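You operate a simulated robot arm through the tools that you are given. There is no shell and no other tool.

Carry out the task below with a simulated two-armed robot. There is one attempt and no reset: what you move stays moved.

Task
Pick up the cartridge marked "No 3" from the top of the rework bench with one hand, pass it to the other hand and put it on the top of the long steel bench.

It is judged by the outcome, as a careful person would: the job done as asked, and still so three seconds after it is handed in. It fails if anything else is knocked over, pushed out of place, dropped, spilled or broken.

Robot
Two 6-joint arms with two-finger grippers on one trunk, on a base that moves. Base frame: it is fixed to the floor where the robot stands at the start and does not move with it; the origin is under the middle of the robot, x ahead of it, y to its left, z up; the surface under the hand at the start is at about z = 850. Lengths are in mm, angles in degrees, forces in N, time in s.
The left shoulder is at the start at [30, 178, 1038], the right one opposite. With the tool pointing down near the work surface each hand reaches from about 460 to 840 mm from the robot's upright axis, wherever it stands, measured 20 degrees to its own side. Places, roughly: top of the long steel bench [-1100, 2100, 800]. Payload 2.54 kg a hand.
The tool frame of a hand sits at the grasp point between the pads (the TCP): z along the fingers, y along the line on which they close. The tips reach 30 mm beyond it. The gripper opens to 116 mm; its body begins 95 mm behind the TCP.
Orientation is that of the tool frame in the base frame, as a unit quaternion [x, y, z, w]. With the fingers straight down and closing along the base's y, the tool's x points along the base's -x, its y along +y and its z along -z.

Tools
- The arms move only by the tool nudge_tool. It takes "left_steps", "right_steps" or both (then of equal length, played together; a hand with none holds still); each is a list that holds one entry, the list of rows, each a list of 7 numbers: the turn, a rotation vector about the base's x, y, z in units of 120 degrees (1.0 is 120 degrees), then the shift along the base's x, y, z in units of 250 mm (1.0 is 250 mm), then the closure in counts, from 0 (fully open) to 255 (shut). In form: [[[wx, wy, wz, tx, ty, tz, gripper], ...]]. A call has 1 to 20 rows; each row is the pose to reach, as a shift and turn from the pose commanded when the call began. A call with a number of a shift or a turn outside -1 to 1 is refused whole. A row lasts 0.2 s, in which the tool goes at most 50 mm and 8.6 degrees; a call with a longer step from one row to the next is refused whole, and so is a gripper value outside its range. Where a pose cannot be reached the arm comes as near as it can. A force on the tool above 40 N (or 10 N above the force at the start of the call, whichever is more), or a blocked arm, ends the call early, and 0.2 s more pass. The fingers move at their own pace (about 153 mm/s each) and stop on an object; they squeeze with about 21 N. The grip force told is the motor's: it shows also when the fingers shut on nothing. Time passes only in rows, and 0.2 s behind the last, so rows that repeat a pose let the fingers close. It gives the time, the measured TCP pose, the force on the tool (base axes), the opening and the grip force at its end, in the units of the frame above (readings bear some noise), with the torque about the TCP (base axes, N m) and any sound that the robot's microphone picked up.
- Cameras (640 x 400 px; columns grow to the right, rows downward): "scene" is now at [37, 10.1, 1759]; the picture's right is [0.11, -0.99, 0.00], its down [-0.79, -0.08, -0.61] and it looks along [0.61, 0.07, -0.79] (base axes); focal length 264 px, centre (320, 200). "left" rides on the left gripper at [69, 15, -122] in its tool frame; the picture's right is [-0.21, 0.98, 0.00], its down [-0.83, -0.18, -0.53] and it looks along [-0.52, -0.11, 0.85] (tool axes); focal length 251 px, centre (320, 200). "right" rides on the right gripper at [69, -15, -122] in its tool frame; the picture's right is [0.21, 0.98, 0.00], its down [-0.83, 0.18, -0.53] and it looks along [-0.52, 0.11, 0.85] (tool axes); focal length 251 px, centre (320, 200). There is no depth. A picture from a camera that has moved, and an enlarged one, comes with that camera's place and axes in the base frame and with its lens. The place of the scene camera against the robot may be out by one fixed shift of up to 12 mm in any direction.
- capture(camera): a new picture of that camera. It takes no simulated time.
- slide_trunk(by): moves the trunk up (or, below 0, down) by that many mm; the arms and the scene camera ride with it, the base frame stays. It gives what a move gives, with no picture.
- drive_base(legs): drives the robot by 1 to 6 legs, each [ahead, left, turn to the left] in mm, mm and degrees, along the robot's own axes; the way and the turn of a leg run together, so that a leg with both is an arc; at most 1500 mm and 180 degrees a leg. The arms and the cameras ride along, it lands a little off, and it stops where it bumps. It gives what a move gives.
- aim_head(pan, tilt): turns the head with the scene camera to pan (to the left, within 143 degrees either way) and tilt (down, from -29 to 69), counted from straight ahead of the robot. It gives what a move gives.
- enlarge(camera, box): a new picture of the part [left, top, right, bottom] of that camera's present view, enlarged. It takes no simulated time.
- close_job(): hands the job in; it is judged then, once.

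Places have to be worked out from the pictures, the camera data and where the tool is seen. Open the grippers and draw the arms clear of the work before you hand the job in, unless the task says otherwise.

The tools are called after "Call:" as a command line: name --argument value ..., lists and objects as JSON in quotes. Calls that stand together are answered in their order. nudge_tool: Moves the arms, as the interface text tells. Its arguments: {"type":"object","properties":{"left_steps":{"type":"array","items":{"type":"array","items":{"type":"array","items":{"type":"number"}}}},"right_steps":{"type":"array","items":{"type":"array","items":{"type":"array","items":{"type":"number"}}}}},"required":[]} The other tools are called the same way: slide_trunk (by) moves the trunk up or down; drive_base (legs) drives the base; aim_head (pan, tilt) turns the head that bears the scene camera; capture (camera) takes a picture; enlarge (camera, box) takes an enlarged picture of a part of a camera's view; close_job () hands the job in.

At the start:

```text
time_s: 0.0
left_tool_pos: [478.9, 156.5, 1167.2]
left_ee_rot: [0.0, 1.0, 0.0, 0.0]
left_wrist_force: [0.1, 0.0, 0.1]
left_wrist_torque: [-0.01, -0.01, -0.04]
left_grip_width: 115.8
left_grip_force: 0.1
right_tool_pos: [451.1, -187.9, 1072.1]
right_ee_rot: [0.001, 1.0, 0.001, -0.001]
right_wrist_force: [0.3, 1.2, -0.5]
right_wrist_torque: [-0.01, 0.0, 0.0]
right_grip_width: 116.1
right_grip_force: 0.0
trunk travel left (down, up): [-250.0, 290.0]
robot x, y, heading: [0.2, -1.3, -0.1]
head pan, tilt (commanded): [6.1, 52.4]
```

scene: 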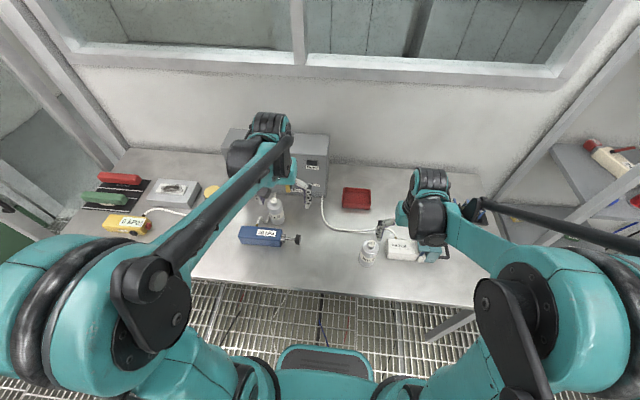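
right: 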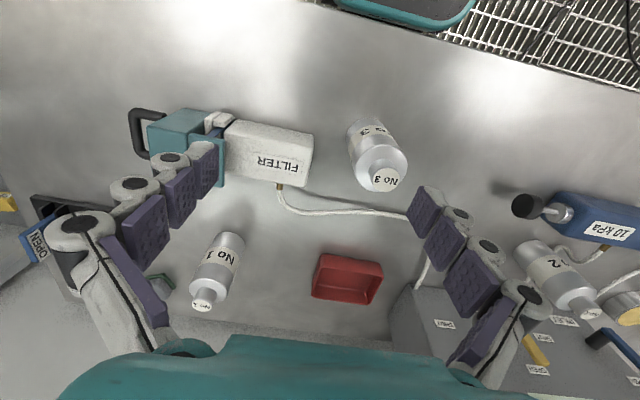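
left: 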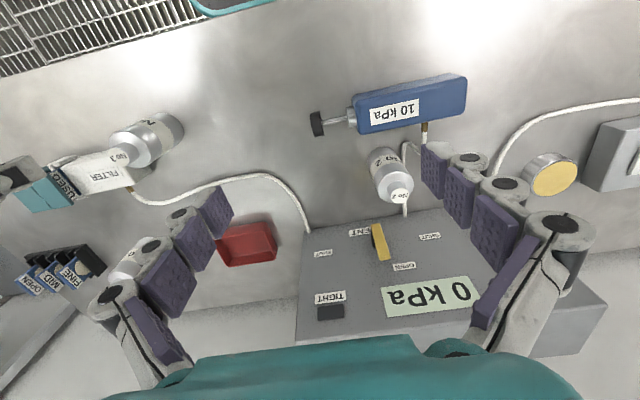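

The first pictures show three bottle-like cartridges; "No 3" appears to be the one near the front edge, left of the right gripper. I take enlarged views to confirm it before moving.

Call:
enlarge --camera "scene" --box '[300, 180, 460, 280]'

Call:
enlarge --camera "right" --box '[300, 90, 460, 230]'

Call:
enlarge --camera "scene" --box '[80, 100, 400, 300]'

```text
4.00 times, centred on (380, 230) of scene
camera zoom: at [37.0, 10.1, 1759.0], right [0.11, -0.99, 0.0], down [-0.79, -0.08, -0.61], along [0.61, 0.07, -0.79], focal length 1056 px, centre (80, 80)
```

zoom: 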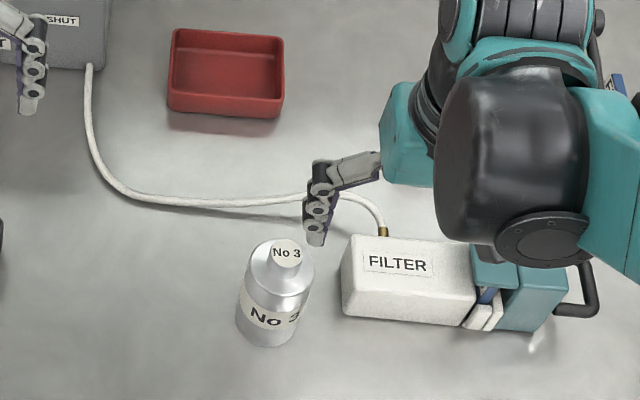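

```text
2.86 times, centred on (380, 160) of right
camera zoom: at [382.3, -203.8, 1195.6], right [-0.21, 0.98, 0.0], down [0.83, 0.18, 0.53], along [0.52, 0.11, -0.85], focal length 718 px, centre (149, 314)
```

zoom: 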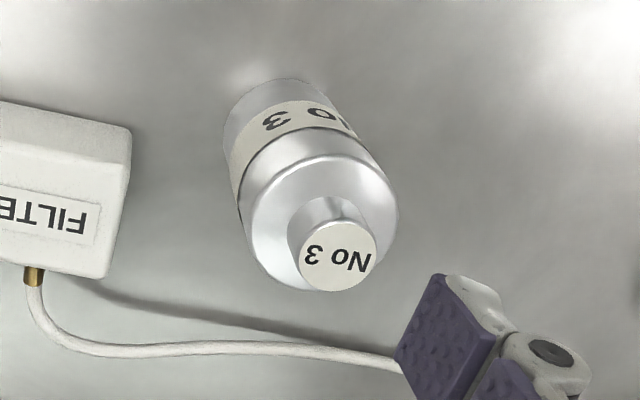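

```text
2.00 times, centred on (240, 200) of scene
camera zoom: at [37.0, 10.1, 1759.0], right [0.11, -0.99, 0.0], down [-0.79, -0.08, -0.61], along [0.61, 0.07, -0.79], focal length 528 px, centre (480, 200)
```

zoom: 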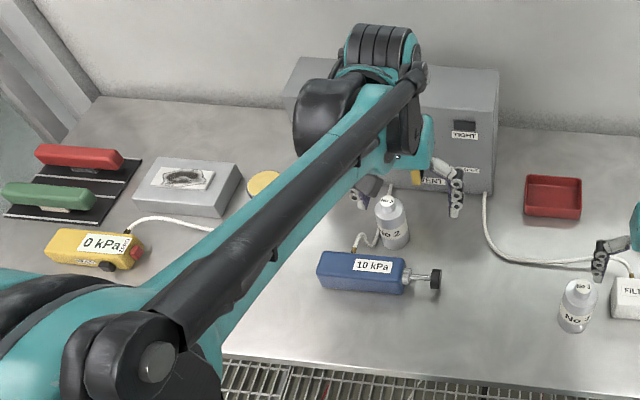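

The No 3 cartridge stands upright, cap centre at about [486, -112, 963], body about 62 mm across, with the FILTER box just to its right. Before moving I look round with the head to find the long steel bench and the way to it.

Call:
aim_head --pan 118 --tilt 25

Call:
capture --camera "scene"

```text
time_s: 1.9
left_tool_pos: [480.4, 155.9, 1165.9]
left_ee_rot: [0.001, 1.0, 0.0, 0.0]
left_wrist_force: [0.7, 0.1, 0.0]
left_wrist_torque: [-0.03, 0.0, -0.03]
left_grip_width: 116.3
left_grip_force: 0.1
right_tool_pos: [452.5, -188.4, 1071.4]
right_ee_rot: [0.0, 1.0, 0.0, 0.0]
right_wrist_force: [-0.1, -0.1, -0.4]
right_wrist_torque: [0.0, 0.0, -0.02]
right_grip_width: 115.7
right_grip_force: 0.0
trunk travel left (down, up): [-250.0, 290.0]
robot x, y, heading: [-0.5, 1.0, 0.0]
head pan, tilt (commanded): [118.0, 25.0]
```

```text
taken
camera scene: at [-80.5, 83.5, 1799.7], right [0.88, 0.47, 0.0], down [0.2, -0.37, -0.91], along [-0.43, 0.8, -0.42], focal length 264 px, centre (320, 200)
```

scene: 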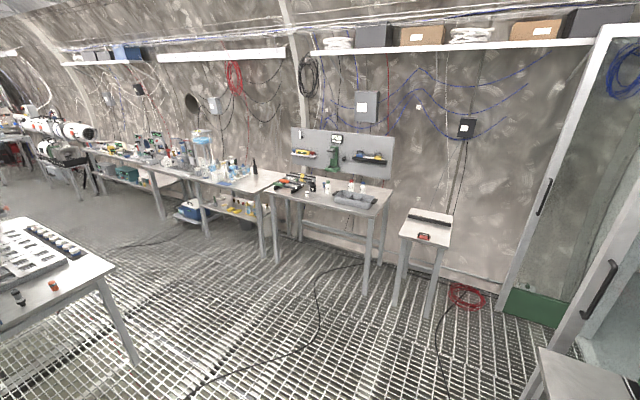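

The place [-1100, 2100, 800] falls at about pixel (325, 196), on the steel bench along the wall. I enlarge that area to see free space on the top and obstacles on the way.

Call:
enlarge --camera "scene" --box '[230, 120, 470, 270]'

Call:
enlarge --camera "scene" --box '[80, 110, 320, 260]'

Call:
enlarge --camera "scene" --box '[260, 165, 410, 225]'

```text
2.67 times, centred on (350, 195) of scene
camera zoom: at [-80.5, 83.5, 1799.7], right [0.88, 0.47, 0.0], down [0.2, -0.37, -0.91], along [-0.43, 0.8, -0.42], focal length 704 px, centre (240, 213)
```

zoom: 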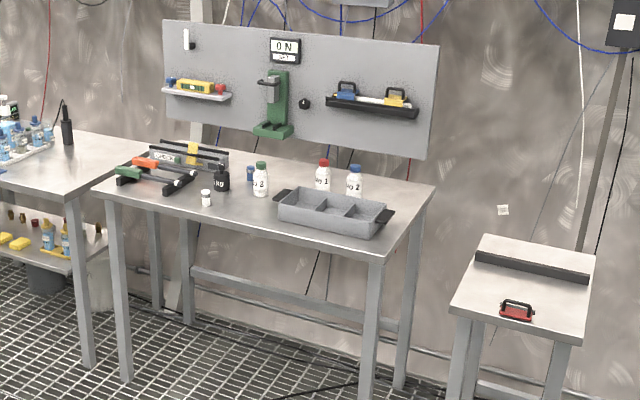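

```text
2.67 times, centred on (200, 185) of scene
camera zoom: at [-80.5, 83.5, 1799.7], right [0.88, 0.47, 0.0], down [0.2, -0.37, -0.91], along [-0.43, 0.8, -0.42], focal length 704 px, centre (640, 240)
```

zoom: 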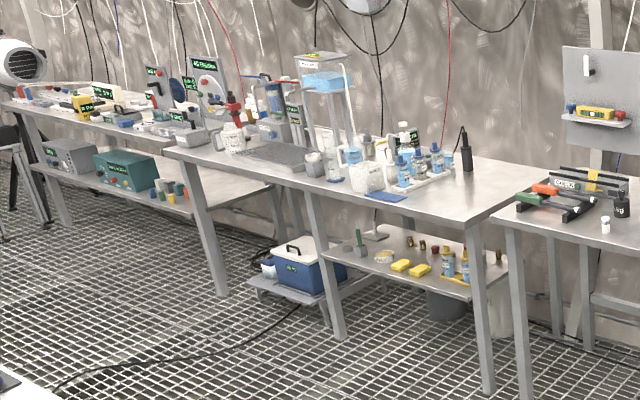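

```text
4.27 times, centred on (335, 195) of scene
camera zoom: at [-80.5, 83.5, 1799.7], right [0.88, 0.47, 0.0], down [0.2, -0.37, -0.91], along [-0.43, 0.8, -0.42], focal length 1127 px, centre (256, 221)
```

zoom: 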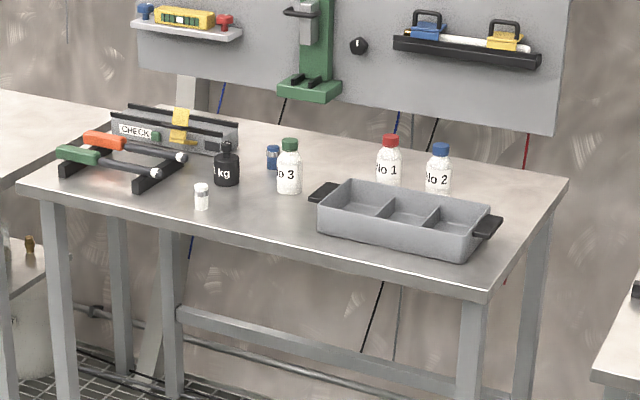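

The long bench (front edge near y≈1900, x from about -1670 to -570) has a free patch near [-1110, 1985] between the small white vial and the grey tray. Now I turn the head back and yaw the right hand 90° above the cartridge so the fingers close along x, keeping clear of the FILTER box.

Call:
aim_head --pan -5 --tilt 52

Call:
nudge_tool --right_steps '[[[0, 0, 0.0625, 0.0113, 0.0253, 0, 0], [0, 0, 0.125, 0.0227, 0.0507, 0, 0], [0, 0, 0.1875, 0.034, 0.076, 0, 0], [0, 0, 0.25, 0.0453, 0.1013, 0, 0], [0, 0, 0.3125, 0.0567, 0.1267, 0, 0], [0, 0, 0.375, 0.068, 0.152, 0, 0], [0, 0, 0.4375, 0.0793, 0.1773, 0, 0], [0, 0, 0.5, 0.0907, 0.2027, 0, 0], [0, 0, 0.5625, 0.102, 0.228, 0, 0], [0, 0, 0.625, 0.1133, 0.2533, 0, 0], [0, 0, 0.6875, 0.1247, 0.2787, 0, 0], [0, 0, 0.75, 0.136, 0.304, 0, 0], [0, 0, 0.75, 0.136, 0.304, 0, 0]]]'

Call:
capture --camera "scene"

Call:
capture --camera "right"

```text
time_s: 3.9
left_tool_pos: [479.0, 156.8, 1167.3]
left_ee_rot: [0.0, 1.0, 0.0, 0.0]
left_wrist_force: [0.4, 0.3, 0.2]
left_wrist_torque: [-0.01, 0.04, 0.03]
left_grip_width: 116.3
left_grip_force: 0.0
right_tool_pos: [450.9, -188.2, 1071.5]
right_ee_rot: [0.0, 1.0, 0.0, 0.0]
right_wrist_force: [-0.2, 0.7, 0.5]
right_wrist_torque: [-0.01, 0.0, -0.02]
right_grip_width: 116.2
right_grip_force: 0.1
trunk travel left (down, up): [-250.0, 290.0]
robot x, y, heading: [2.2, -0.7, 0.1]
head pan, tilt (commanded): [-5.0, 52.0]
```

```text
time_s: 6.7
left_tool_pos: [480.2, 155.8, 1166.8]
left_ee_rot: [0.0, 1.0, 0.001, 0.0]
left_wrist_force: [0.8, 0.3, 0.8]
left_wrist_torque: [0.03, -0.02, -0.01]
left_grip_width: 115.8
left_grip_force: 0.0
right_tool_pos: [485.4, -112.9, 1071.8]
right_ee_rot: [0.708, -0.706, 0.0, 0.0]
right_wrist_force: [1.1, -0.4, 0.0]
right_wrist_torque: [-0.02, 0.04, 0.05]
right_grip_width: 115.9
right_grip_force: 0.1
trunk travel left (down, up): [-250.0, 290.0]
robot x, y, heading: [-0.8, 0.2, -0.1]
head pan, tilt (commanded): [-5.0, 52.0]
```

```text
taken
camera scene: at [37.4, -4.6, 1759.5], right [-0.09, -1.0, 0.0], down [-0.79, 0.07, -0.62], along [0.61, -0.05, -0.79], focal length 264 px, centre (320, 200)
```

scene: 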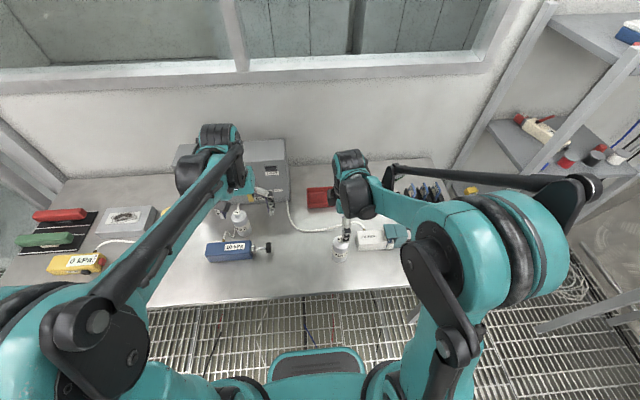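

```text
taken
camera right: at [500.9, -182.0, 1196.0], right [-0.98, -0.22, 0.0], down [-0.18, 0.83, 0.53], along [-0.12, 0.52, -0.85], focal length 251 px, centre (320, 200)
```

right: 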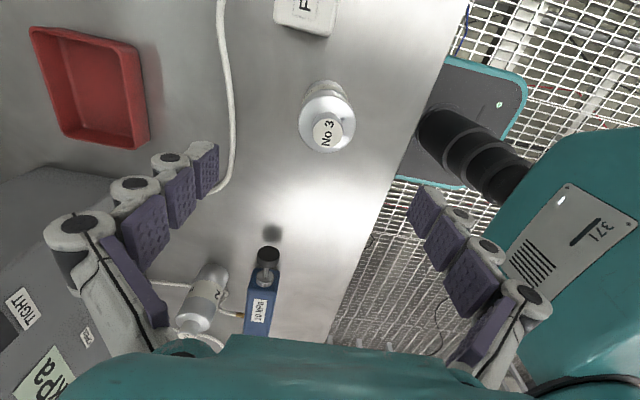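

The right hand yawed without trouble. I enlarge the right view to pin down the cartridge's axis from this new camera position.

Call:
enlarge --camera "right" --box '[260, 60, 400, 160]'

Call:
enlarge --camera "scene" --box '[280, 180, 440, 280]'

```text
4.00 times, centred on (330, 110) of right
camera zoom: at [500.9, -182.0, 1196.0], right [-0.98, -0.22, 0.0], down [-0.18, 0.83, 0.53], along [-0.12, 0.52, -0.85], focal length 1006 px, centre (280, 560)
```

zoom: 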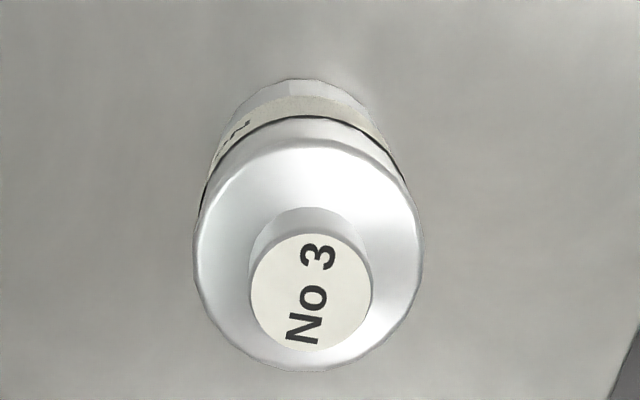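

```text
4.00 times, centred on (360, 230) of scene
camera zoom: at [37.4, -4.6, 1759.5], right [-0.09, -1.0, 0.0], down [-0.79, 0.07, -0.62], along [0.61, -0.05, -0.79], focal length 1056 px, centre (160, 80)
```

zoom: 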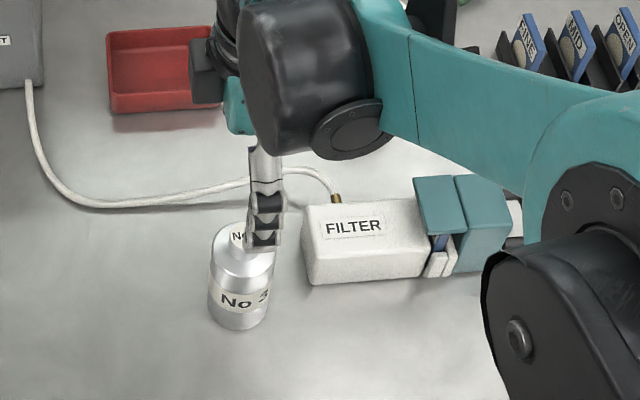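

Using two right-camera rays, the cap top comes out at about [478.6, -118.7, 981], shoulder near z≈950, body about 57 mm across. I shift over that axis and come down part way to check the centring.

Call:
nudge_tool --right_steps '[[[0, 0, 0, -0.0136, -0.0116, -0.04, 0], [0, 0, 0, -0.0272, -0.0232, -0.08, 0], [0, 0, 0, -0.0272, -0.0232, -0.14, 0], [0, 0, 0, -0.0272, -0.0232, -0.2, 0], [0, 0, 0, -0.0272, -0.0232, -0.24, 0], [0, 0, 0, -0.0272, -0.0232, -0.24, 0]]]'

Call:
capture --camera "right"

Call:
enlarge --camera "scene" --box '[280, 180, 440, 280]'

Call:
capture --camera "left"

```text
time_s: 8.1
left_tool_pos: [479.6, 155.4, 1168.2]
left_ee_rot: [0.0, 1.0, 0.0, 0.001]
left_wrist_force: [0.9, 0.0, 0.3]
left_wrist_torque: [-0.02, -0.04, 0.0]
left_grip_width: 116.2
left_grip_force: 0.0
right_tool_pos: [478.3, -118.5, 1011.0]
right_ee_rot: [0.707, -0.707, 0.0, 0.0]
right_wrist_force: [0.1, -0.6, 0.4]
right_wrist_torque: [-0.03, -0.02, -0.03]
right_grip_width: 116.0
right_grip_force: 0.1
trunk travel left (down, up): [-250.0, 290.0]
robot x, y, heading: [2.6, -0.2, 0.0]
head pan, tilt (commanded): [-5.0, 52.0]
```

```text
taken
camera right: at [493.5, -188.0, 1135.1], right [-0.98, -0.21, 0.0], down [-0.18, 0.83, 0.53], along [-0.11, 0.52, -0.85], focal length 251 px, centre (320, 200)
```

right: 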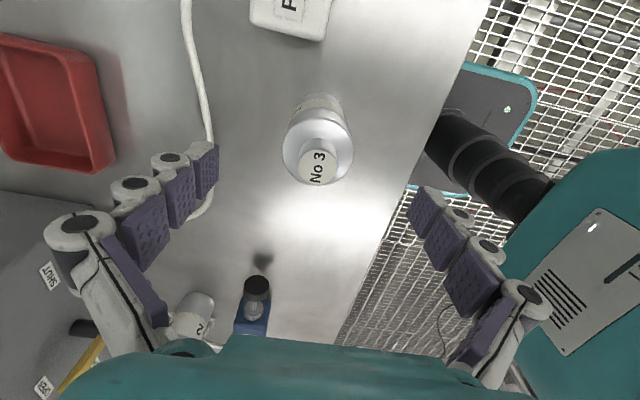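

```text
4.00 times, centred on (360, 230) of scene
camera zoom: at [37.3, -4.5, 1759.5], right [-0.09, -1.0, 0.0], down [-0.79, 0.07, -0.62], along [0.61, -0.05, -0.79], focal length 1056 px, centre (160, 80)
```

zoom: 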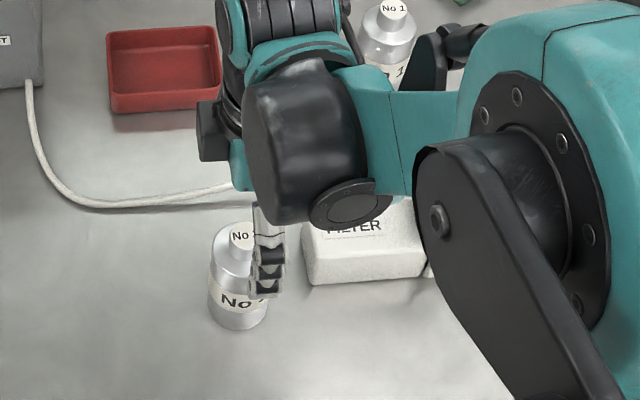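

```text
taken
camera left: at [410.9, 170.0, 1289.5], right [0.21, 0.98, 0.0], down [0.83, -0.18, 0.53], along [0.52, -0.11, -0.85], focal length 251 px, centre (320, 200)
```

left: 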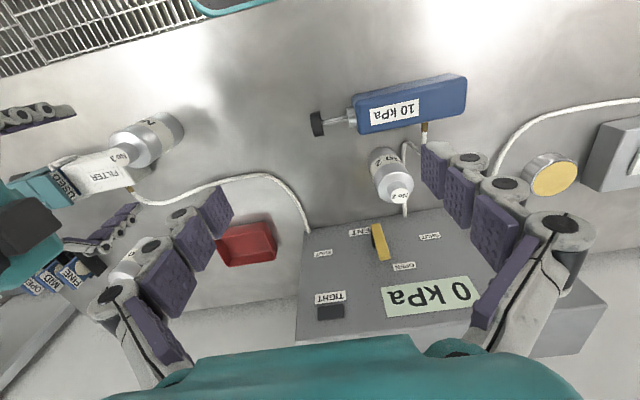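

The cap sits right at the projected grasp axis in the right view (318,165 against 320,169 expected), so the hand is centred. I descend to TCP z≈943 so the pads take only the upper body, leaving the lower body free for the left hand.

Call:
nudge_tool --right_steps '[[[0, 0, 0, 0, 0, -0.06, 0], [0, 0, 0, 0, 0, -0.12, 0], [0, 0, 0, 0, 0, -0.18, 0], [0, 0, 0, 0, 0, -0.23, 0], [0, 0, 0, 0, 0, -0.272, 0], [0, 0, 0, 0, 0, -0.272, 0]]]'

Call:
capture --camera "right"

Call:
enlarge --camera "left" --box '[0, 80, 240, 230]'

```text
time_s: 9.5
left_tool_pos: [478.9, 156.3, 1166.8]
left_ee_rot: [0.001, 1.0, 0.0, 0.001]
left_wrist_force: [-0.1, 0.7, -0.1]
left_wrist_torque: [-0.05, -0.02, 0.0]
left_grip_width: 115.9
left_grip_force: 0.0
right_tool_pos: [477.3, -116.4, 944.8]
right_ee_rot: [-0.707, 0.707, 0.0, 0.0]
right_wrist_force: [0.5, 0.1, 0.2]
right_wrist_torque: [0.0, 0.0, -0.01]
right_grip_width: 116.0
right_grip_force: 0.1
trunk travel left (down, up): [-250.0, 290.0]
robot x, y, heading: [-0.2, 1.3, -0.1]
head pan, tilt (commanded): [-5.0, 52.0]
```

```text
taken
camera right: at [493.1, -186.6, 1068.7], right [-0.98, -0.21, 0.0], down [-0.18, 0.83, 0.53], along [-0.11, 0.52, -0.85], focal length 251 px, centre (320, 200)
```

right: 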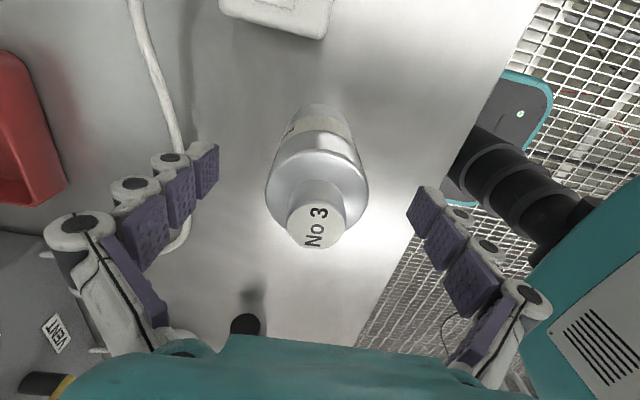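

```text
2.67 times, centred on (120, 155) of left
camera zoom: at [410.9, 170.1, 1289.5], right [0.21, 0.98, 0.0], down [0.83, -0.18, 0.53], along [0.52, -0.11, -0.85], focal length 670 px, centre (853, 320)
```

zoom: 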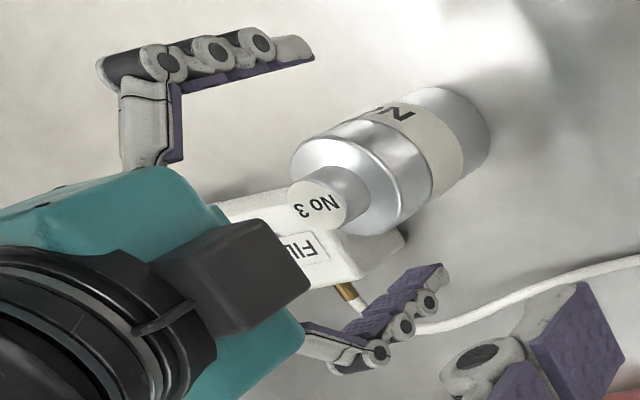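

The fingers straddle the cartridge, pads level with the upper body (shoulder ≈948, cap top ≈981). I lower 5 mm more and close the right gripper.

Call:
nudge_tool --right_steps '[[[0, 0, 0, 0, 0, -0.02, 0], [0, 0, 0, 0, 0, -0.02, 90], [0, 0, 0, 0, 0, -0.02, 120], [0, 0, 0, 0, 0, -0.02, 255], [0, 0, 0, 0, 0, -0.02, 255], [0, 0, 0, 0, 0, -0.02, 255], [0, 0, 0, 0, 0, -0.02, 255]]]'

Call:
capture --camera "right"

Call:
enlarge --camera "left" --box '[0, 80, 240, 230]'

```text
time_s: 11.1
left_tool_pos: [479.2, 155.9, 1166.5]
left_ee_rot: [0.001, 1.0, 0.0, 0.001]
left_wrist_force: [0.0, 0.3, -0.2]
left_wrist_torque: [0.01, 0.0, -0.01]
left_grip_width: 115.9
left_grip_force: 0.0
right_tool_pos: [479.1, -117.2, 939.1]
right_ee_rot: [0.708, -0.707, 0.0, 0.0]
right_wrist_force: [0.1, -0.8, -0.6]
right_wrist_torque: [0.07, 0.07, 0.01]
right_grip_width: 54.2
right_grip_force: 21.0
trunk travel left (down, up): [-250.0, 290.0]
robot x, y, heading: [0.6, -0.6, 0.3]
head pan, tilt (commanded): [-5.0, 52.0]
```

```text
taken
camera right: at [493.4, -186.5, 1063.2], right [-0.98, -0.21, 0.0], down [-0.18, 0.83, 0.53], along [-0.11, 0.52, -0.85], focal length 251 px, centre (320, 200)
```

right: 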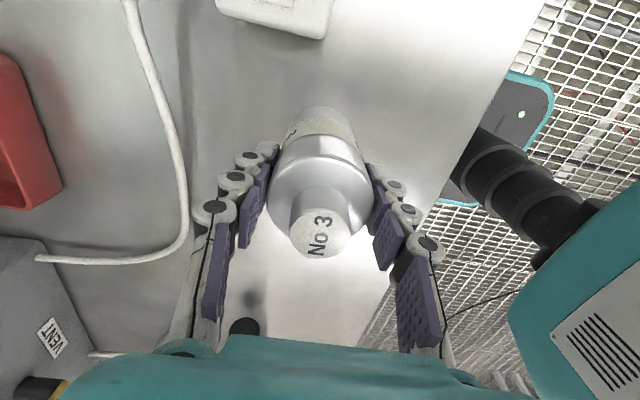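

```text
2.67 times, centred on (120, 155) of left
camera zoom: at [411.1, 170.0, 1289.4], right [0.21, 0.98, 0.0], down [0.83, -0.18, 0.53], along [0.52, -0.11, -0.85], focal length 670 px, centre (853, 320)
```

zoom: 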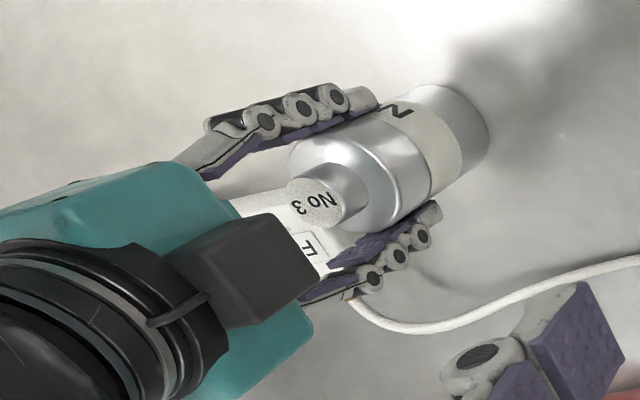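

The right gripper holds the cartridge: width 54.2 mm, 21 N. I lift slowly, first a little, then to about 1080 TCP height, to get well clear of the bench items.

Call:
nudge_tool --right_steps '[[[0, 0, 0, 0, 0, 0.02, 255], [0, 0, 0, 0, 0, 0.04, 255], [0, 0, 0, 0, 0, 0.08, 255], [0, 0, 0, 0, 0, 0.12, 255], [0, 0, 0, 0, 0, 0.12, 255]]]'

Call:
capture --camera "right"

Call:
enlarge --camera "left" --box '[0, 80, 240, 230]'

```text
time_s: 12.3
left_tool_pos: [479.6, 156.1, 1167.4]
left_ee_rot: [0.0, 1.0, 0.0, 0.0]
left_wrist_force: [0.3, -0.9, -0.6]
left_wrist_torque: [0.01, 0.02, 0.02]
left_grip_width: 116.0
left_grip_force: 0.1
right_tool_pos: [479.2, -118.0, 968.2]
right_ee_rot: [-0.706, 0.708, 0.0, 0.0]
right_wrist_force: [-0.5, -0.8, -4.0]
right_wrist_torque: [-0.01, 0.02, -0.02]
right_grip_width: 54.4
right_grip_force: 21.1
trunk travel left (down, up): [-250.0, 290.0]
robot x, y, heading: [-0.9, 0.6, 0.2]
head pan, tilt (commanded): [-5.0, 52.0]
```

```text
taken
camera right: at [494.2, -187.4, 1092.4], right [-0.98, -0.21, 0.0], down [-0.18, 0.83, 0.53], along [-0.11, 0.52, -0.85], focal length 251 px, centre (320, 200)
```

right: 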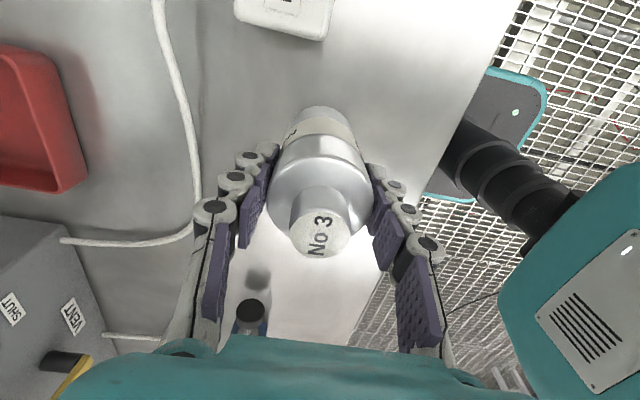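

```text
2.67 times, centred on (120, 155) of left
camera zoom: at [411.5, 170.0, 1289.2], right [0.21, 0.98, 0.0], down [0.83, -0.18, 0.53], along [0.52, -0.11, -0.85], focal length 670 px, centre (853, 320)
```

zoom: 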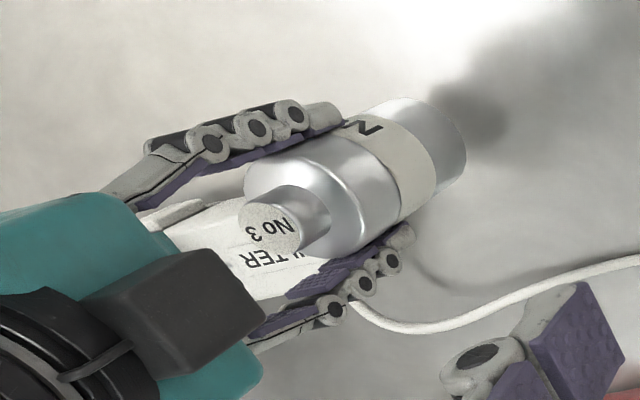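

The cartridge lifted cleanly (about 4 N weight, no slip). I raise it a further 130 mm and look behind the robot to check the way for driving.

Call:
nudge_tool --right_steps '[[[0, 0, 0, 0, 0, 0.08, 255], [0, 0, 0, 0, 0, 0.18, 255], [0, 0, 0, 0, 0, 0.28, 255], [0, 0, 0, 0, 0, 0.38, 255], [0, 0, 0, 0, 0, 0.46, 255], [0, 0, 0, 0, 0, 0.52, 255], [0, 0, 0, 0, 0, 0.52, 255]]]'

Call:
aim_head --pan 143 --tilt 35

Call:
capture --camera "scene"

Call:
aim_head --pan -143 --tilt 35

Call:
capture --camera "scene"

Call:
aim_head --pan 75 --tilt 35

Call:
capture --camera "scene"

```text
time_s: 13.9
left_tool_pos: [480.8, 155.5, 1165.7]
left_ee_rot: [0.0, 1.0, 0.001, 0.0]
left_wrist_force: [-1.1, 1.3, 0.0]
left_wrist_torque: [0.01, 0.0, -0.01]
left_grip_width: 116.0
left_grip_force: 0.1
right_tool_pos: [477.7, -117.5, 1098.9]
right_ee_rot: [-0.707, 0.708, 0.0, 0.0]
right_wrist_force: [0.0, 0.0, -3.6]
right_wrist_torque: [0.0, 0.02, 0.02]
right_grip_width: 54.4
right_grip_force: 21.1
trunk travel left (down, up): [-250.0, 290.0]
robot x, y, heading: [-1.2, 2.4, -0.1]
head pan, tilt (commanded): [-5.0, 52.0]
```

```text
time_s: 16.2
left_tool_pos: [479.2, 156.5, 1166.7]
left_ee_rot: [0.0, 1.0, 0.0, 0.0]
left_wrist_force: [-0.1, 0.1, -0.3]
left_wrist_torque: [0.04, -0.02, 0.03]
left_grip_width: 116.2
left_grip_force: 0.1
right_tool_pos: [477.8, -117.5, 1098.7]
right_ee_rot: [0.707, -0.707, 0.0, 0.0]
right_wrist_force: [-0.5, -0.8, -3.9]
right_wrist_torque: [0.01, -0.02, 0.01]
right_grip_width: 54.3
right_grip_force: 20.8
trunk travel left (down, up): [-250.0, 290.0]
robot x, y, heading: [-2.8, -1.2, -0.1]
head pan, tilt (commanded): [143.0, 35.0]
```

```text
taken
camera scene: at [-107.3, 55.1, 1783.9], right [0.6, 0.8, 0.0], down [0.46, -0.35, -0.82], along [-0.65, 0.49, -0.57], focal length 264 px, centre (320, 200)
```

scene: 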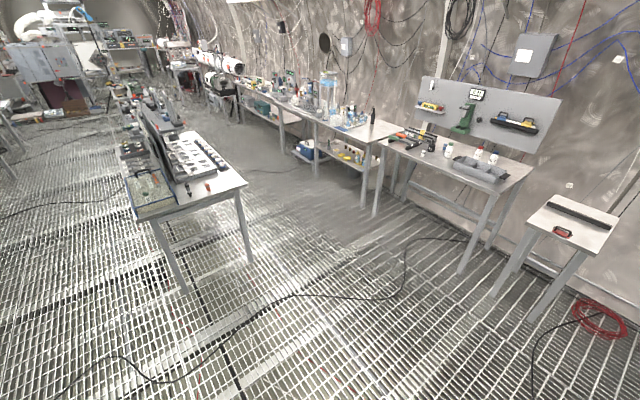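

```text
time_s: 20.2
left_tool_pos: [479.7, 154.7, 1167.8]
left_ee_rot: [-0.001, 1.0, 0.0, 0.0]
left_wrist_force: [0.6, -0.6, -0.2]
left_wrist_torque: [-0.02, 0.03, -0.01]
left_grip_width: 115.9
left_grip_force: 0.0
right_tool_pos: [478.2, -118.1, 1100.8]
right_ee_rot: [-0.707, 0.708, 0.0, 0.0]
right_wrist_force: [0.0, -0.3, -3.0]
right_wrist_torque: [0.0, 0.01, 0.02]
right_grip_width: 54.4
right_grip_force: 21.4
trunk travel left (down, up): [-250.0, 290.0]
robot x, y, heading: [2.2, -2.7, -0.2]
head pan, tilt (commanded): [-143.0, 35.0]
```

```text
taken
camera scene: at [-107.3, -51.0, 1783.9], right [-0.6, 0.8, 0.0], down [0.46, 0.35, -0.82], along [-0.65, -0.49, -0.57], focal length 264 px, centre (320, 200)
```

scene: 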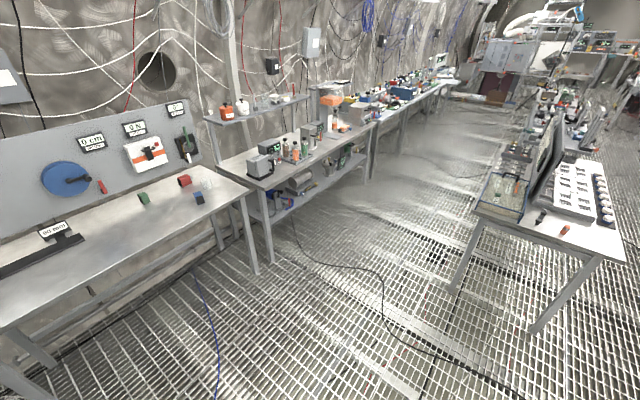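

```text
time_s: 23.3
left_tool_pos: [480.1, 155.3, 1166.5]
left_ee_rot: [-0.001, 1.0, 0.001, 0.0]
left_wrist_force: [-0.4, 0.0, 1.0]
left_wrist_torque: [0.02, 0.03, 0.01]
left_grip_width: 115.9
left_grip_force: 0.1
right_tool_pos: [479.3, -118.1, 1099.8]
right_ee_rot: [-0.707, 0.707, 0.0, 0.0]
right_wrist_force: [0.1, -0.1, -4.3]
right_wrist_torque: [-0.02, -0.02, -0.04]
right_grip_width: 54.2
right_grip_force: 20.5
trunk travel left (down, up): [-250.0, 290.0]
robot x, y, heading: [0.1, 0.3, 0.2]
head pan, tilt (commanded): [75.0, 35.0]
```

```text
taken
camera scene: at [-14.1, 87.1, 1783.9], right [0.97, -0.26, 0.0], down [-0.15, -0.55, -0.82], along [0.21, 0.79, -0.57], focal length 264 px, centre (320, 200)
```

scene: 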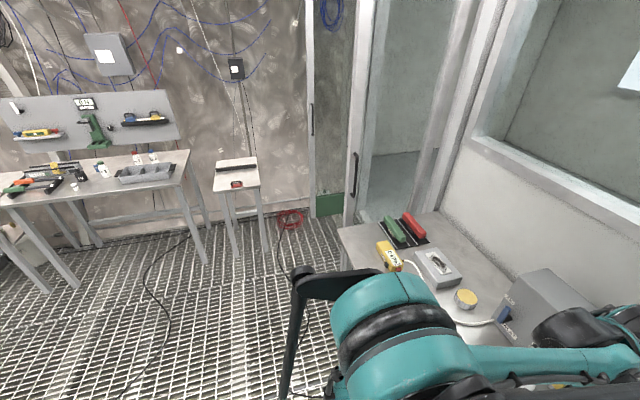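

The floor behind and to the left is open; the nearest table lies beyond x≈-1650. I drive straight back 420 mm so the handover happens in free space.

Call:
drive_base --legs '[[-420, 0, 0]]'

Call:
aim_head --pan 0 --tilt 45

Call:
capture --camera "scene"

```text
time_s: 25.9
left_tool_pos: [56.3, 155.2, 1167.5]
left_ee_rot: [-0.001, 1.0, -0.001, 0.0]
left_wrist_force: [0.1, 0.0, -0.1]
left_wrist_torque: [0.05, -0.02, 0.01]
left_grip_width: 116.0
left_grip_force: 0.1
right_tool_pos: [55.1, -117.7, 1099.9]
right_ee_rot: [0.707, -0.707, 0.0, 0.0]
right_wrist_force: [1.0, 0.6, -2.4]
right_wrist_torque: [-0.01, -0.02, -0.01]
right_grip_width: 54.5
right_grip_force: 21.4
trunk travel left (down, up): [-250.0, 290.0]
robot x, y, heading: [-425.4, -2.4, 0.0]
head pan, tilt (commanded): [75.0, 35.0]
```

```text
time_s: 27.4
left_tool_pos: [57.3, 155.5, 1167.9]
left_ee_rot: [-0.001, 1.0, 0.0, 0.0]
left_wrist_force: [0.4, -0.5, 1.4]
left_wrist_torque: [0.03, 0.0, 0.0]
left_grip_width: 115.9
left_grip_force: 0.0
right_tool_pos: [55.9, -118.7, 1099.0]
right_ee_rot: [0.708, -0.707, 0.0, 0.0]
right_wrist_force: [-0.8, 0.2, -4.5]
right_wrist_torque: [-0.02, 0.01, -0.02]
right_grip_width: 54.0
right_grip_force: 21.2
trunk travel left (down, up): [-250.0, 290.0]
robot x, y, heading: [-422.2, -3.6, 0.0]
head pan, tilt (commanded): [0.0, 45.0]
```

```text
taken
camera scene: at [-377.7, 1.9, 1769.1], right [0.0, -1.0, 0.0], down [-0.71, 0.0, -0.71], along [0.71, 0.0, -0.71], focal length 264 px, centre (320, 200)
```

scene: 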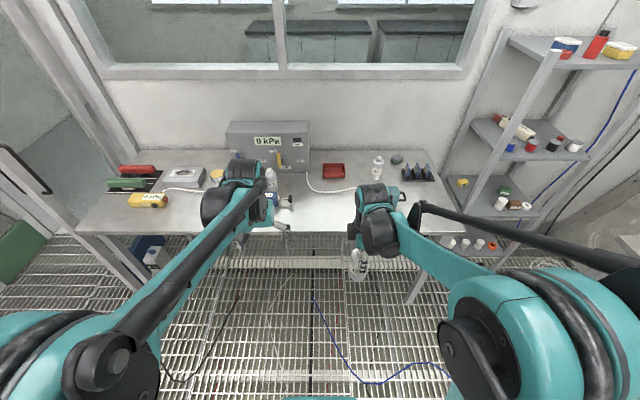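

The robot stands at x≈-422 with clear space around. I move the right hand with the cartridge to the handover point [260, -43, 1100] and yaw it -30°, so its finger plane lies along the direction the left hand will come from.

Call:
nudge_tool --right_steps '[[[0, 0, -0.0208, 0.068, 0.025, 0, 255], [0, 0, -0.0417, 0.136, 0.05, 0, 255], [0, 0, -0.0625, 0.2045, 0.075, 0, 255], [0, 0, -0.0833, 0.273, 0.1, 0, 255], [0, 0, -0.1042, 0.341, 0.125, 0, 255], [0, 0, -0.125, 0.409, 0.15, 0, 255], [0, 0, -0.1458, 0.477, 0.175, 0, 255], [0, 0, -0.1667, 0.545, 0.2, 0, 255], [0, 0, -0.1875, 0.6135, 0.225, 0, 255], [0, 0, -0.2083, 0.682, 0.25, 0, 255], [0, 0, -0.2292, 0.75, 0.275, 0, 255], [0, 0, -0.25, 0.818, 0.3, 0, 255], [0, 0, -0.25, 0.818, 0.3, 0, 255]]]'

Call:
capture --camera "scene"

Call:
capture --camera "left"

```text
time_s: 30.2
left_tool_pos: [56.6, 155.6, 1167.5]
left_ee_rot: [-0.001, 1.0, 0.0, 0.0]
left_wrist_force: [-0.7, -1.1, 0.1]
left_wrist_torque: [-0.02, 0.0, 0.03]
left_grip_width: 116.0
left_grip_force: 0.1
right_tool_pos: [259.9, -42.6, 1098.7]
right_ee_rot: [-0.499, 0.866, 0.0, 0.0]
right_wrist_force: [-0.5, 0.3, -3.2]
right_wrist_torque: [0.02, -0.02, 0.0]
right_grip_width: 54.0
right_grip_force: 20.8
trunk travel left (down, up): [-250.0, 290.0]
robot x, y, heading: [-422.0, 3.7, 0.3]
head pan, tilt (commanded): [0.0, 45.0]
```

```text
taken
camera scene: at [-378.2, 1.7, 1769.1], right [0.0, -1.0, 0.0], down [-0.71, 0.0, -0.71], along [0.71, 0.0, -0.71], focal length 264 px, centre (320, 200)
```

scene: 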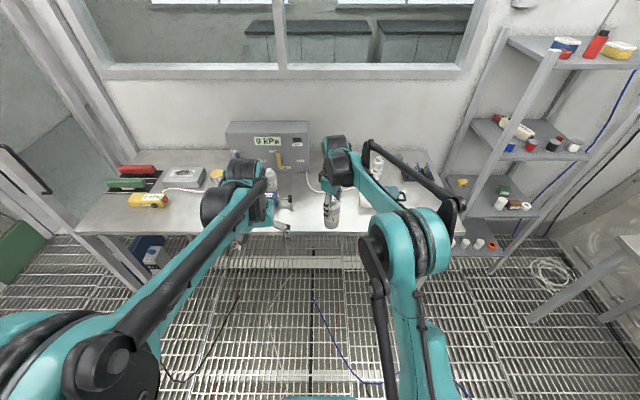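

```text
taken
camera left: at [-11.3, 170.1, 1289.5], right [0.21, 0.98, 0.0], down [0.83, -0.18, 0.53], along [0.52, -0.11, -0.85], focal length 251 px, centre (320, 200)
```

left: 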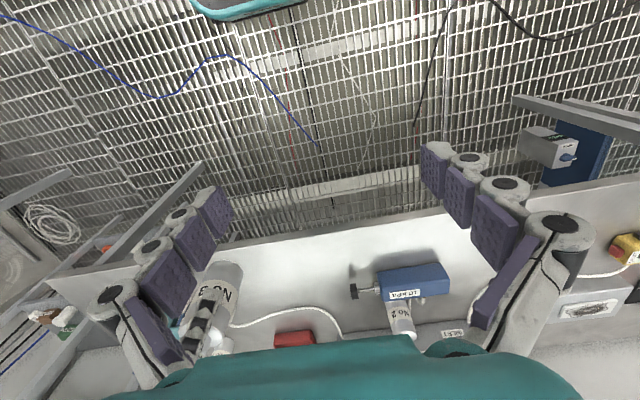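

The cartridge is at the handover point, still firmly held. Now I yaw the left hand +75° (first half of 150°) in place with a 40 mm shift to the left, so its camera will be on top when it tilts forward.

Call:
nudge_tool --left_steps '[[[0, 0, 0.0625, 0, 0.016, 0, 0], [0, 0, 0.125, 0, 0.032, 0, 0], [0, 0, 0.1875, 0, 0.048, 0, 0], [0, 0, 0.25, 0, 0.064, 0, 0], [0, 0, 0.3125, 0, 0.08, 0, 0], [0, 0, 0.375, 0, 0.096, 0, 0], [0, 0, 0.4375, 0, 0.112, 0, 0], [0, 0, 0.5, 0, 0.128, 0, 0], [0, 0, 0.5625, 0, 0.144, 0, 0], [0, 0, 0.625, 0, 0.16, 0, 0], [0, 0, 0.625, 0, 0.16, 0, 0]]]'

Call:
capture --camera "scene"

```text
time_s: 32.6
left_tool_pos: [57.9, 197.6, 1165.7]
left_ee_rot: [-0.61, 0.792, 0.001, -0.001]
left_wrist_force: [0.3, -0.8, 0.3]
left_wrist_torque: [-0.02, -0.01, -0.01]
left_grip_width: 116.2
left_grip_force: 0.0
right_tool_pos: [261.2, -43.1, 1099.0]
right_ee_rot: [-0.501, 0.866, 0.0, 0.0]
right_wrist_force: [0.5, -0.1, -3.8]
right_wrist_torque: [0.0, 0.0, 0.02]
right_grip_width: 54.2
right_grip_force: 20.9
trunk travel left (down, up): [-250.0, 290.0]
robot x, y, heading: [-421.8, 3.6, 0.1]
head pan, tilt (commanded): [0.0, 45.0]
```

```text
taken
camera scene: at [-377.4, 1.8, 1769.0], right [0.0, -1.0, 0.0], down [-0.71, 0.0, -0.71], along [0.71, 0.0, -0.71], focal length 264 px, centre (320, 200)
```

scene: 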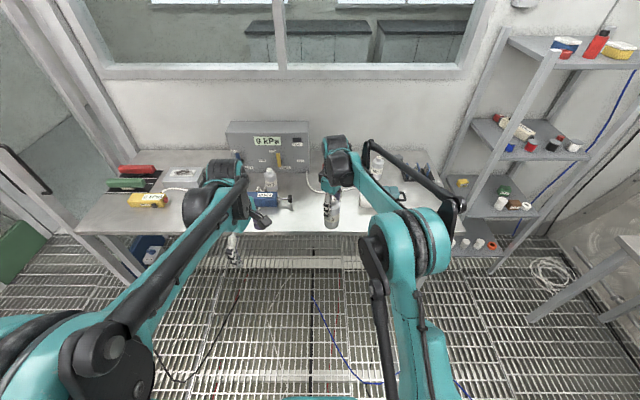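

That half went without trouble. I do the second 75° of yaw.

Call:
nudge_tool --left_steps '[[[0, 0, 0.0625, 0, 0, 0, 0], [0, 0, 0.125, 0, 0, 0, 0], [0, 0, 0.1875, 0, 0, 0, 0], [0, 0, 0.25, 0, 0, 0, 0], [0, 0, 0.3125, 0, 0, 0, 0], [0, 0, 0.375, 0, 0, 0, 0], [0, 0, 0.4375, 0, 0, 0, 0], [0, 0, 0.5, 0, 0, 0, 0], [0, 0, 0.5625, 0, 0, 0, 0], [0, 0, 0.625, 0, 0, 0, 0], [0, 0, 0.625, 0, 0, 0, 0]]]'

Call:
capture --camera "scene"

Call:
capture --camera "left"

```text
time_s: 35.0
left_tool_pos: [58.3, 195.4, 1167.5]
left_ee_rot: [0.966, -0.257, 0.0, 0.001]
left_wrist_force: [-0.1, 0.0, 0.3]
left_wrist_torque: [0.01, 0.0, 0.01]
left_grip_width: 116.1
left_grip_force: 0.1
right_tool_pos: [262.1, -42.5, 1099.2]
right_ee_rot: [-0.501, 0.866, 0.0, 0.0]
right_wrist_force: [0.2, -0.6, -3.7]
right_wrist_torque: [-0.01, 0.01, -0.02]
right_grip_width: 54.1
right_grip_force: 20.9
trunk travel left (down, up): [-250.0, 290.0]
robot x, y, heading: [-422.8, 1.3, -0.1]
head pan, tilt (commanded): [0.0, 45.0]
```

```text
taken
camera scene: at [-377.4, 1.9, 1769.0], right [0.0, -1.0, 0.0], down [-0.71, 0.0, -0.71], along [0.71, 0.0, -0.71], focal length 264 px, centre (320, 200)
```

scene: 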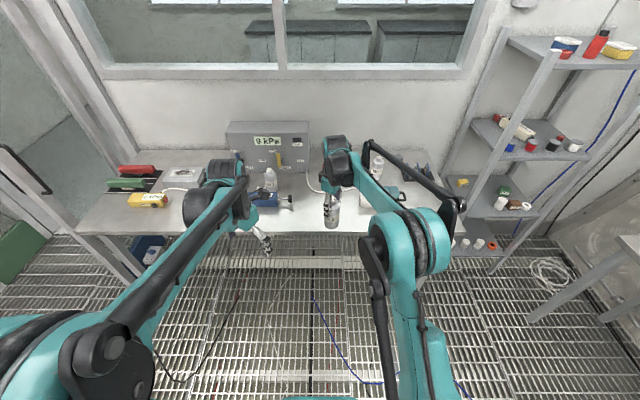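

```text
taken
camera left: at [110.8, 147.5, 1289.4], right [-0.67, -0.74, 0.0], down [-0.63, 0.57, 0.53], along [-0.4, 0.36, -0.85], focal length 251 px, centre (320, 200)
```

left: 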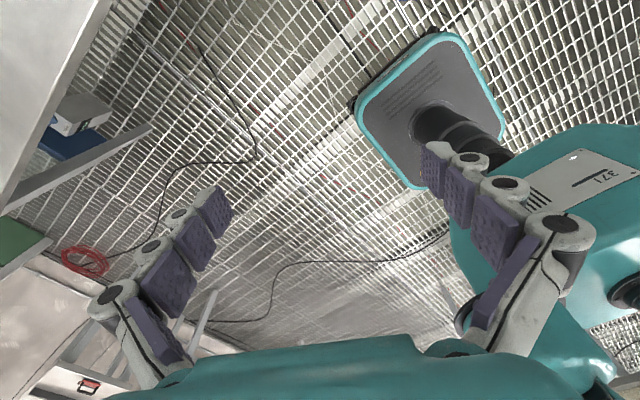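

The left tool x now points az -30°, so tilting forward puts its camera on top. I tilt it 70° (ending 20° below horizontal) while moving to a stand-off about 130 mm short of the cartridge's lower body.

Call:
nudge_tool --left_steps '[[[-0.0292, -0.0505, 0, 0.0387, -0.0712, -0.0314, 0], [-0.0583, -0.101, 0, 0.0774, -0.1424, -0.0628, 0], [-0.0875, -0.1516, 0, 0.1161, -0.2136, -0.0942, 0], [-0.1167, -0.2021, 0, 0.1548, -0.2848, -0.1256, 0], [-0.1459, -0.2526, 0, 0.1935, -0.356, -0.157, 0], [-0.175, -0.3031, 0, 0.2322, -0.4272, -0.1884, 0], [-0.2042, -0.3536, 0, 0.2709, -0.4984, -0.2198, 0], [-0.2334, -0.4042, 0, 0.3096, -0.5696, -0.2512, 0], [-0.2625, -0.4547, 0, 0.3483, -0.6408, -0.2826, 0], [-0.2917, -0.5052, 0, 0.387, -0.712, -0.314, 0], [-0.2917, -0.5052, 0, 0.387, -0.712, -0.314, 0]]]'

Call:
capture --camera "scene"

Call:
capture --camera "left"

Call:
capture --camera "right"

```text
time_s: 37.4
left_tool_pos: [161.5, 14.1, 1102.9]
left_ee_rot: [0.791, -0.211, 0.554, 0.149]
left_wrist_force: [-0.2, -0.3, -1.0]
left_wrist_torque: [-0.02, -0.01, 0.0]
left_grip_width: 115.9
left_grip_force: 0.0
left hand out of reach, approached as far as the arm can: row 10, 11
right_tool_pos: [260.7, -41.9, 1099.2]
right_ee_rot: [-0.501, 0.866, 0.0, -0.001]
right_wrist_force: [-0.3, -0.5, -4.5]
right_wrist_torque: [-0.04, 0.01, -0.02]
right_grip_width: 54.2
right_grip_force: 21.2
trunk travel left (down, up): [-250.0, 290.0]
robot x, y, heading: [-421.1, 2.4, 0.1]
head pan, tilt (commanded): [0.0, 45.0]
```

```text
taken
camera scene: at [-378.2, 2.5, 1769.1], right [0.0, -1.0, 0.0], down [-0.71, 0.0, -0.71], along [0.71, 0.0, -0.71], focal length 264 px, centre (320, 200)
```

scene: 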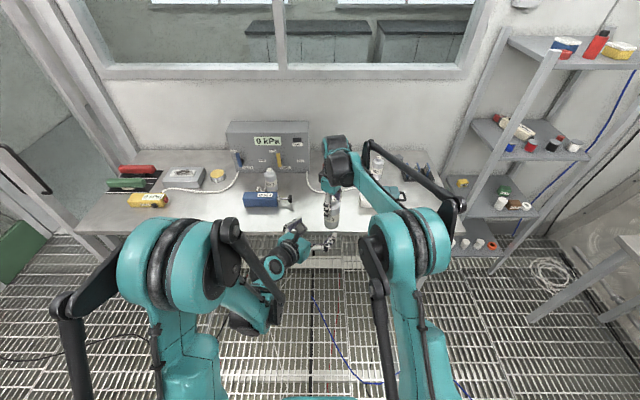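

```text
taken
camera left: at [77.4, 46.5, 1208.7], right [-0.55, -0.81, -0.2], down [-0.59, 0.55, -0.59], along [0.59, -0.21, -0.78], focal length 251 px, centre (320, 200)
```

left: 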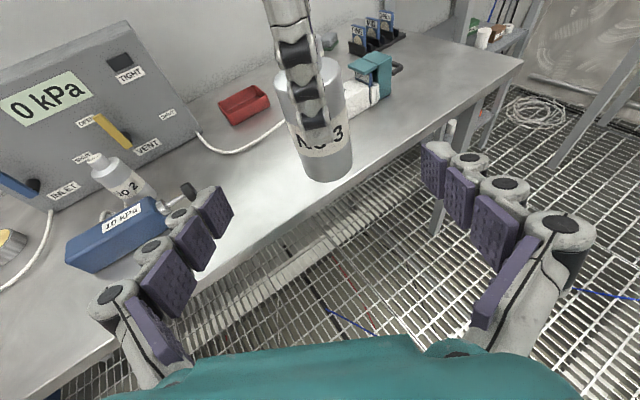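

```text
taken
camera right: at [239.6, -109.3, 1222.6], right [-0.95, 0.3, 0.0], down [0.25, 0.81, 0.53], along [0.16, 0.51, -0.85], focal length 251 px, centre (320, 200)
```

right: 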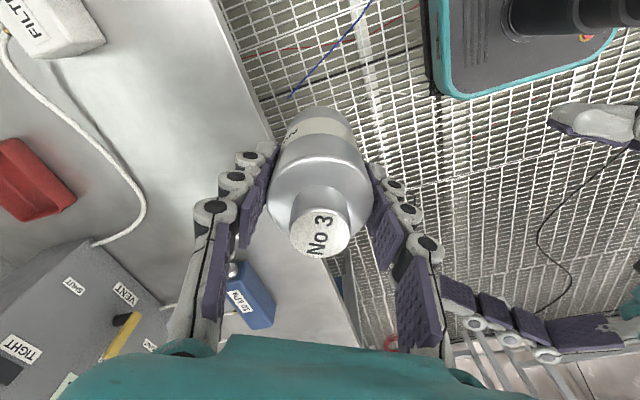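

The left hand reached the right orientation (20° below horizontal) but stopped about 15 mm off the stand-off because the arm is folded; its view shows the cartridge bottom at z≈1009, as expected. I advance part way along the approach line and read the pose again.

Call:
nudge_tool --left_steps '[[[0, 0, 0, 0.05, -0.028, -0.022, 0], [0, 0, 0, 0.1, -0.056, -0.045, 0], [0, 0, 0, 0.15, -0.085, -0.068, 0], [0, 0, 0, 0.18, -0.102, -0.082, 0], [0, 0, 0, 0.18, -0.102, -0.082, 0]]]'

Call:
capture --camera "left"

Call:
capture --camera "right"

Call:
enlarge --camera "scene" --box '[220, 130, 420, 270]'

```text
time_s: 38.6
left_tool_pos: [206.5, -10.5, 1082.6]
left_ee_rot: [0.791, -0.212, 0.554, 0.15]
left_wrist_force: [-0.9, 0.3, 0.3]
left_wrist_torque: [0.01, 0.01, 0.0]
left_grip_width: 116.1
left_grip_force: 0.0
right_tool_pos: [261.2, -42.0, 1098.7]
right_ee_rot: [-0.501, 0.865, 0.0, 0.0]
right_wrist_force: [-0.3, -0.8, -3.9]
right_wrist_torque: [0.02, 0.03, 0.0]
right_grip_width: 54.3
right_grip_force: 20.7
trunk travel left (down, up): [-250.0, 290.0]
robot x, y, heading: [-419.9, -3.3, 0.1]
head pan, tilt (commanded): [0.0, 45.0]
```

```text
taken
camera left: at [122.2, 21.0, 1189.4], right [-0.55, -0.81, -0.2], down [-0.59, 0.55, -0.59], along [0.59, -0.21, -0.78], focal length 251 px, centre (320, 200)
```

left: 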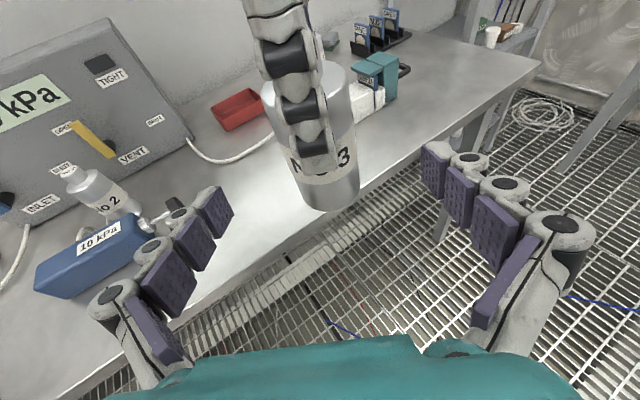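

```text
taken
camera right: at [240.1, -109.7, 1222.2], right [-0.95, 0.3, 0.0], down [0.26, 0.81, 0.53], along [0.16, 0.51, -0.85], focal length 251 px, centre (320, 200)
```

right: 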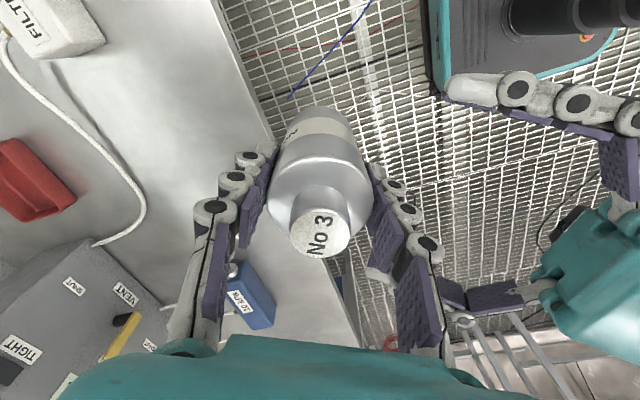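

```text
2.86 times, centred on (320, 200) of scene
camera zoom: at [-377.5, 1.9, 1769.1], right [0.0, -1.0, 0.0], down [-0.71, 0.0, -0.71], along [0.71, 0.0, -0.71], focal length 755 px, centre (320, 200)
```

zoom: 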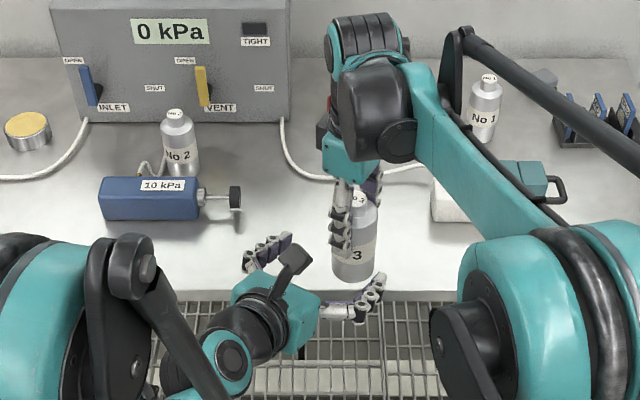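

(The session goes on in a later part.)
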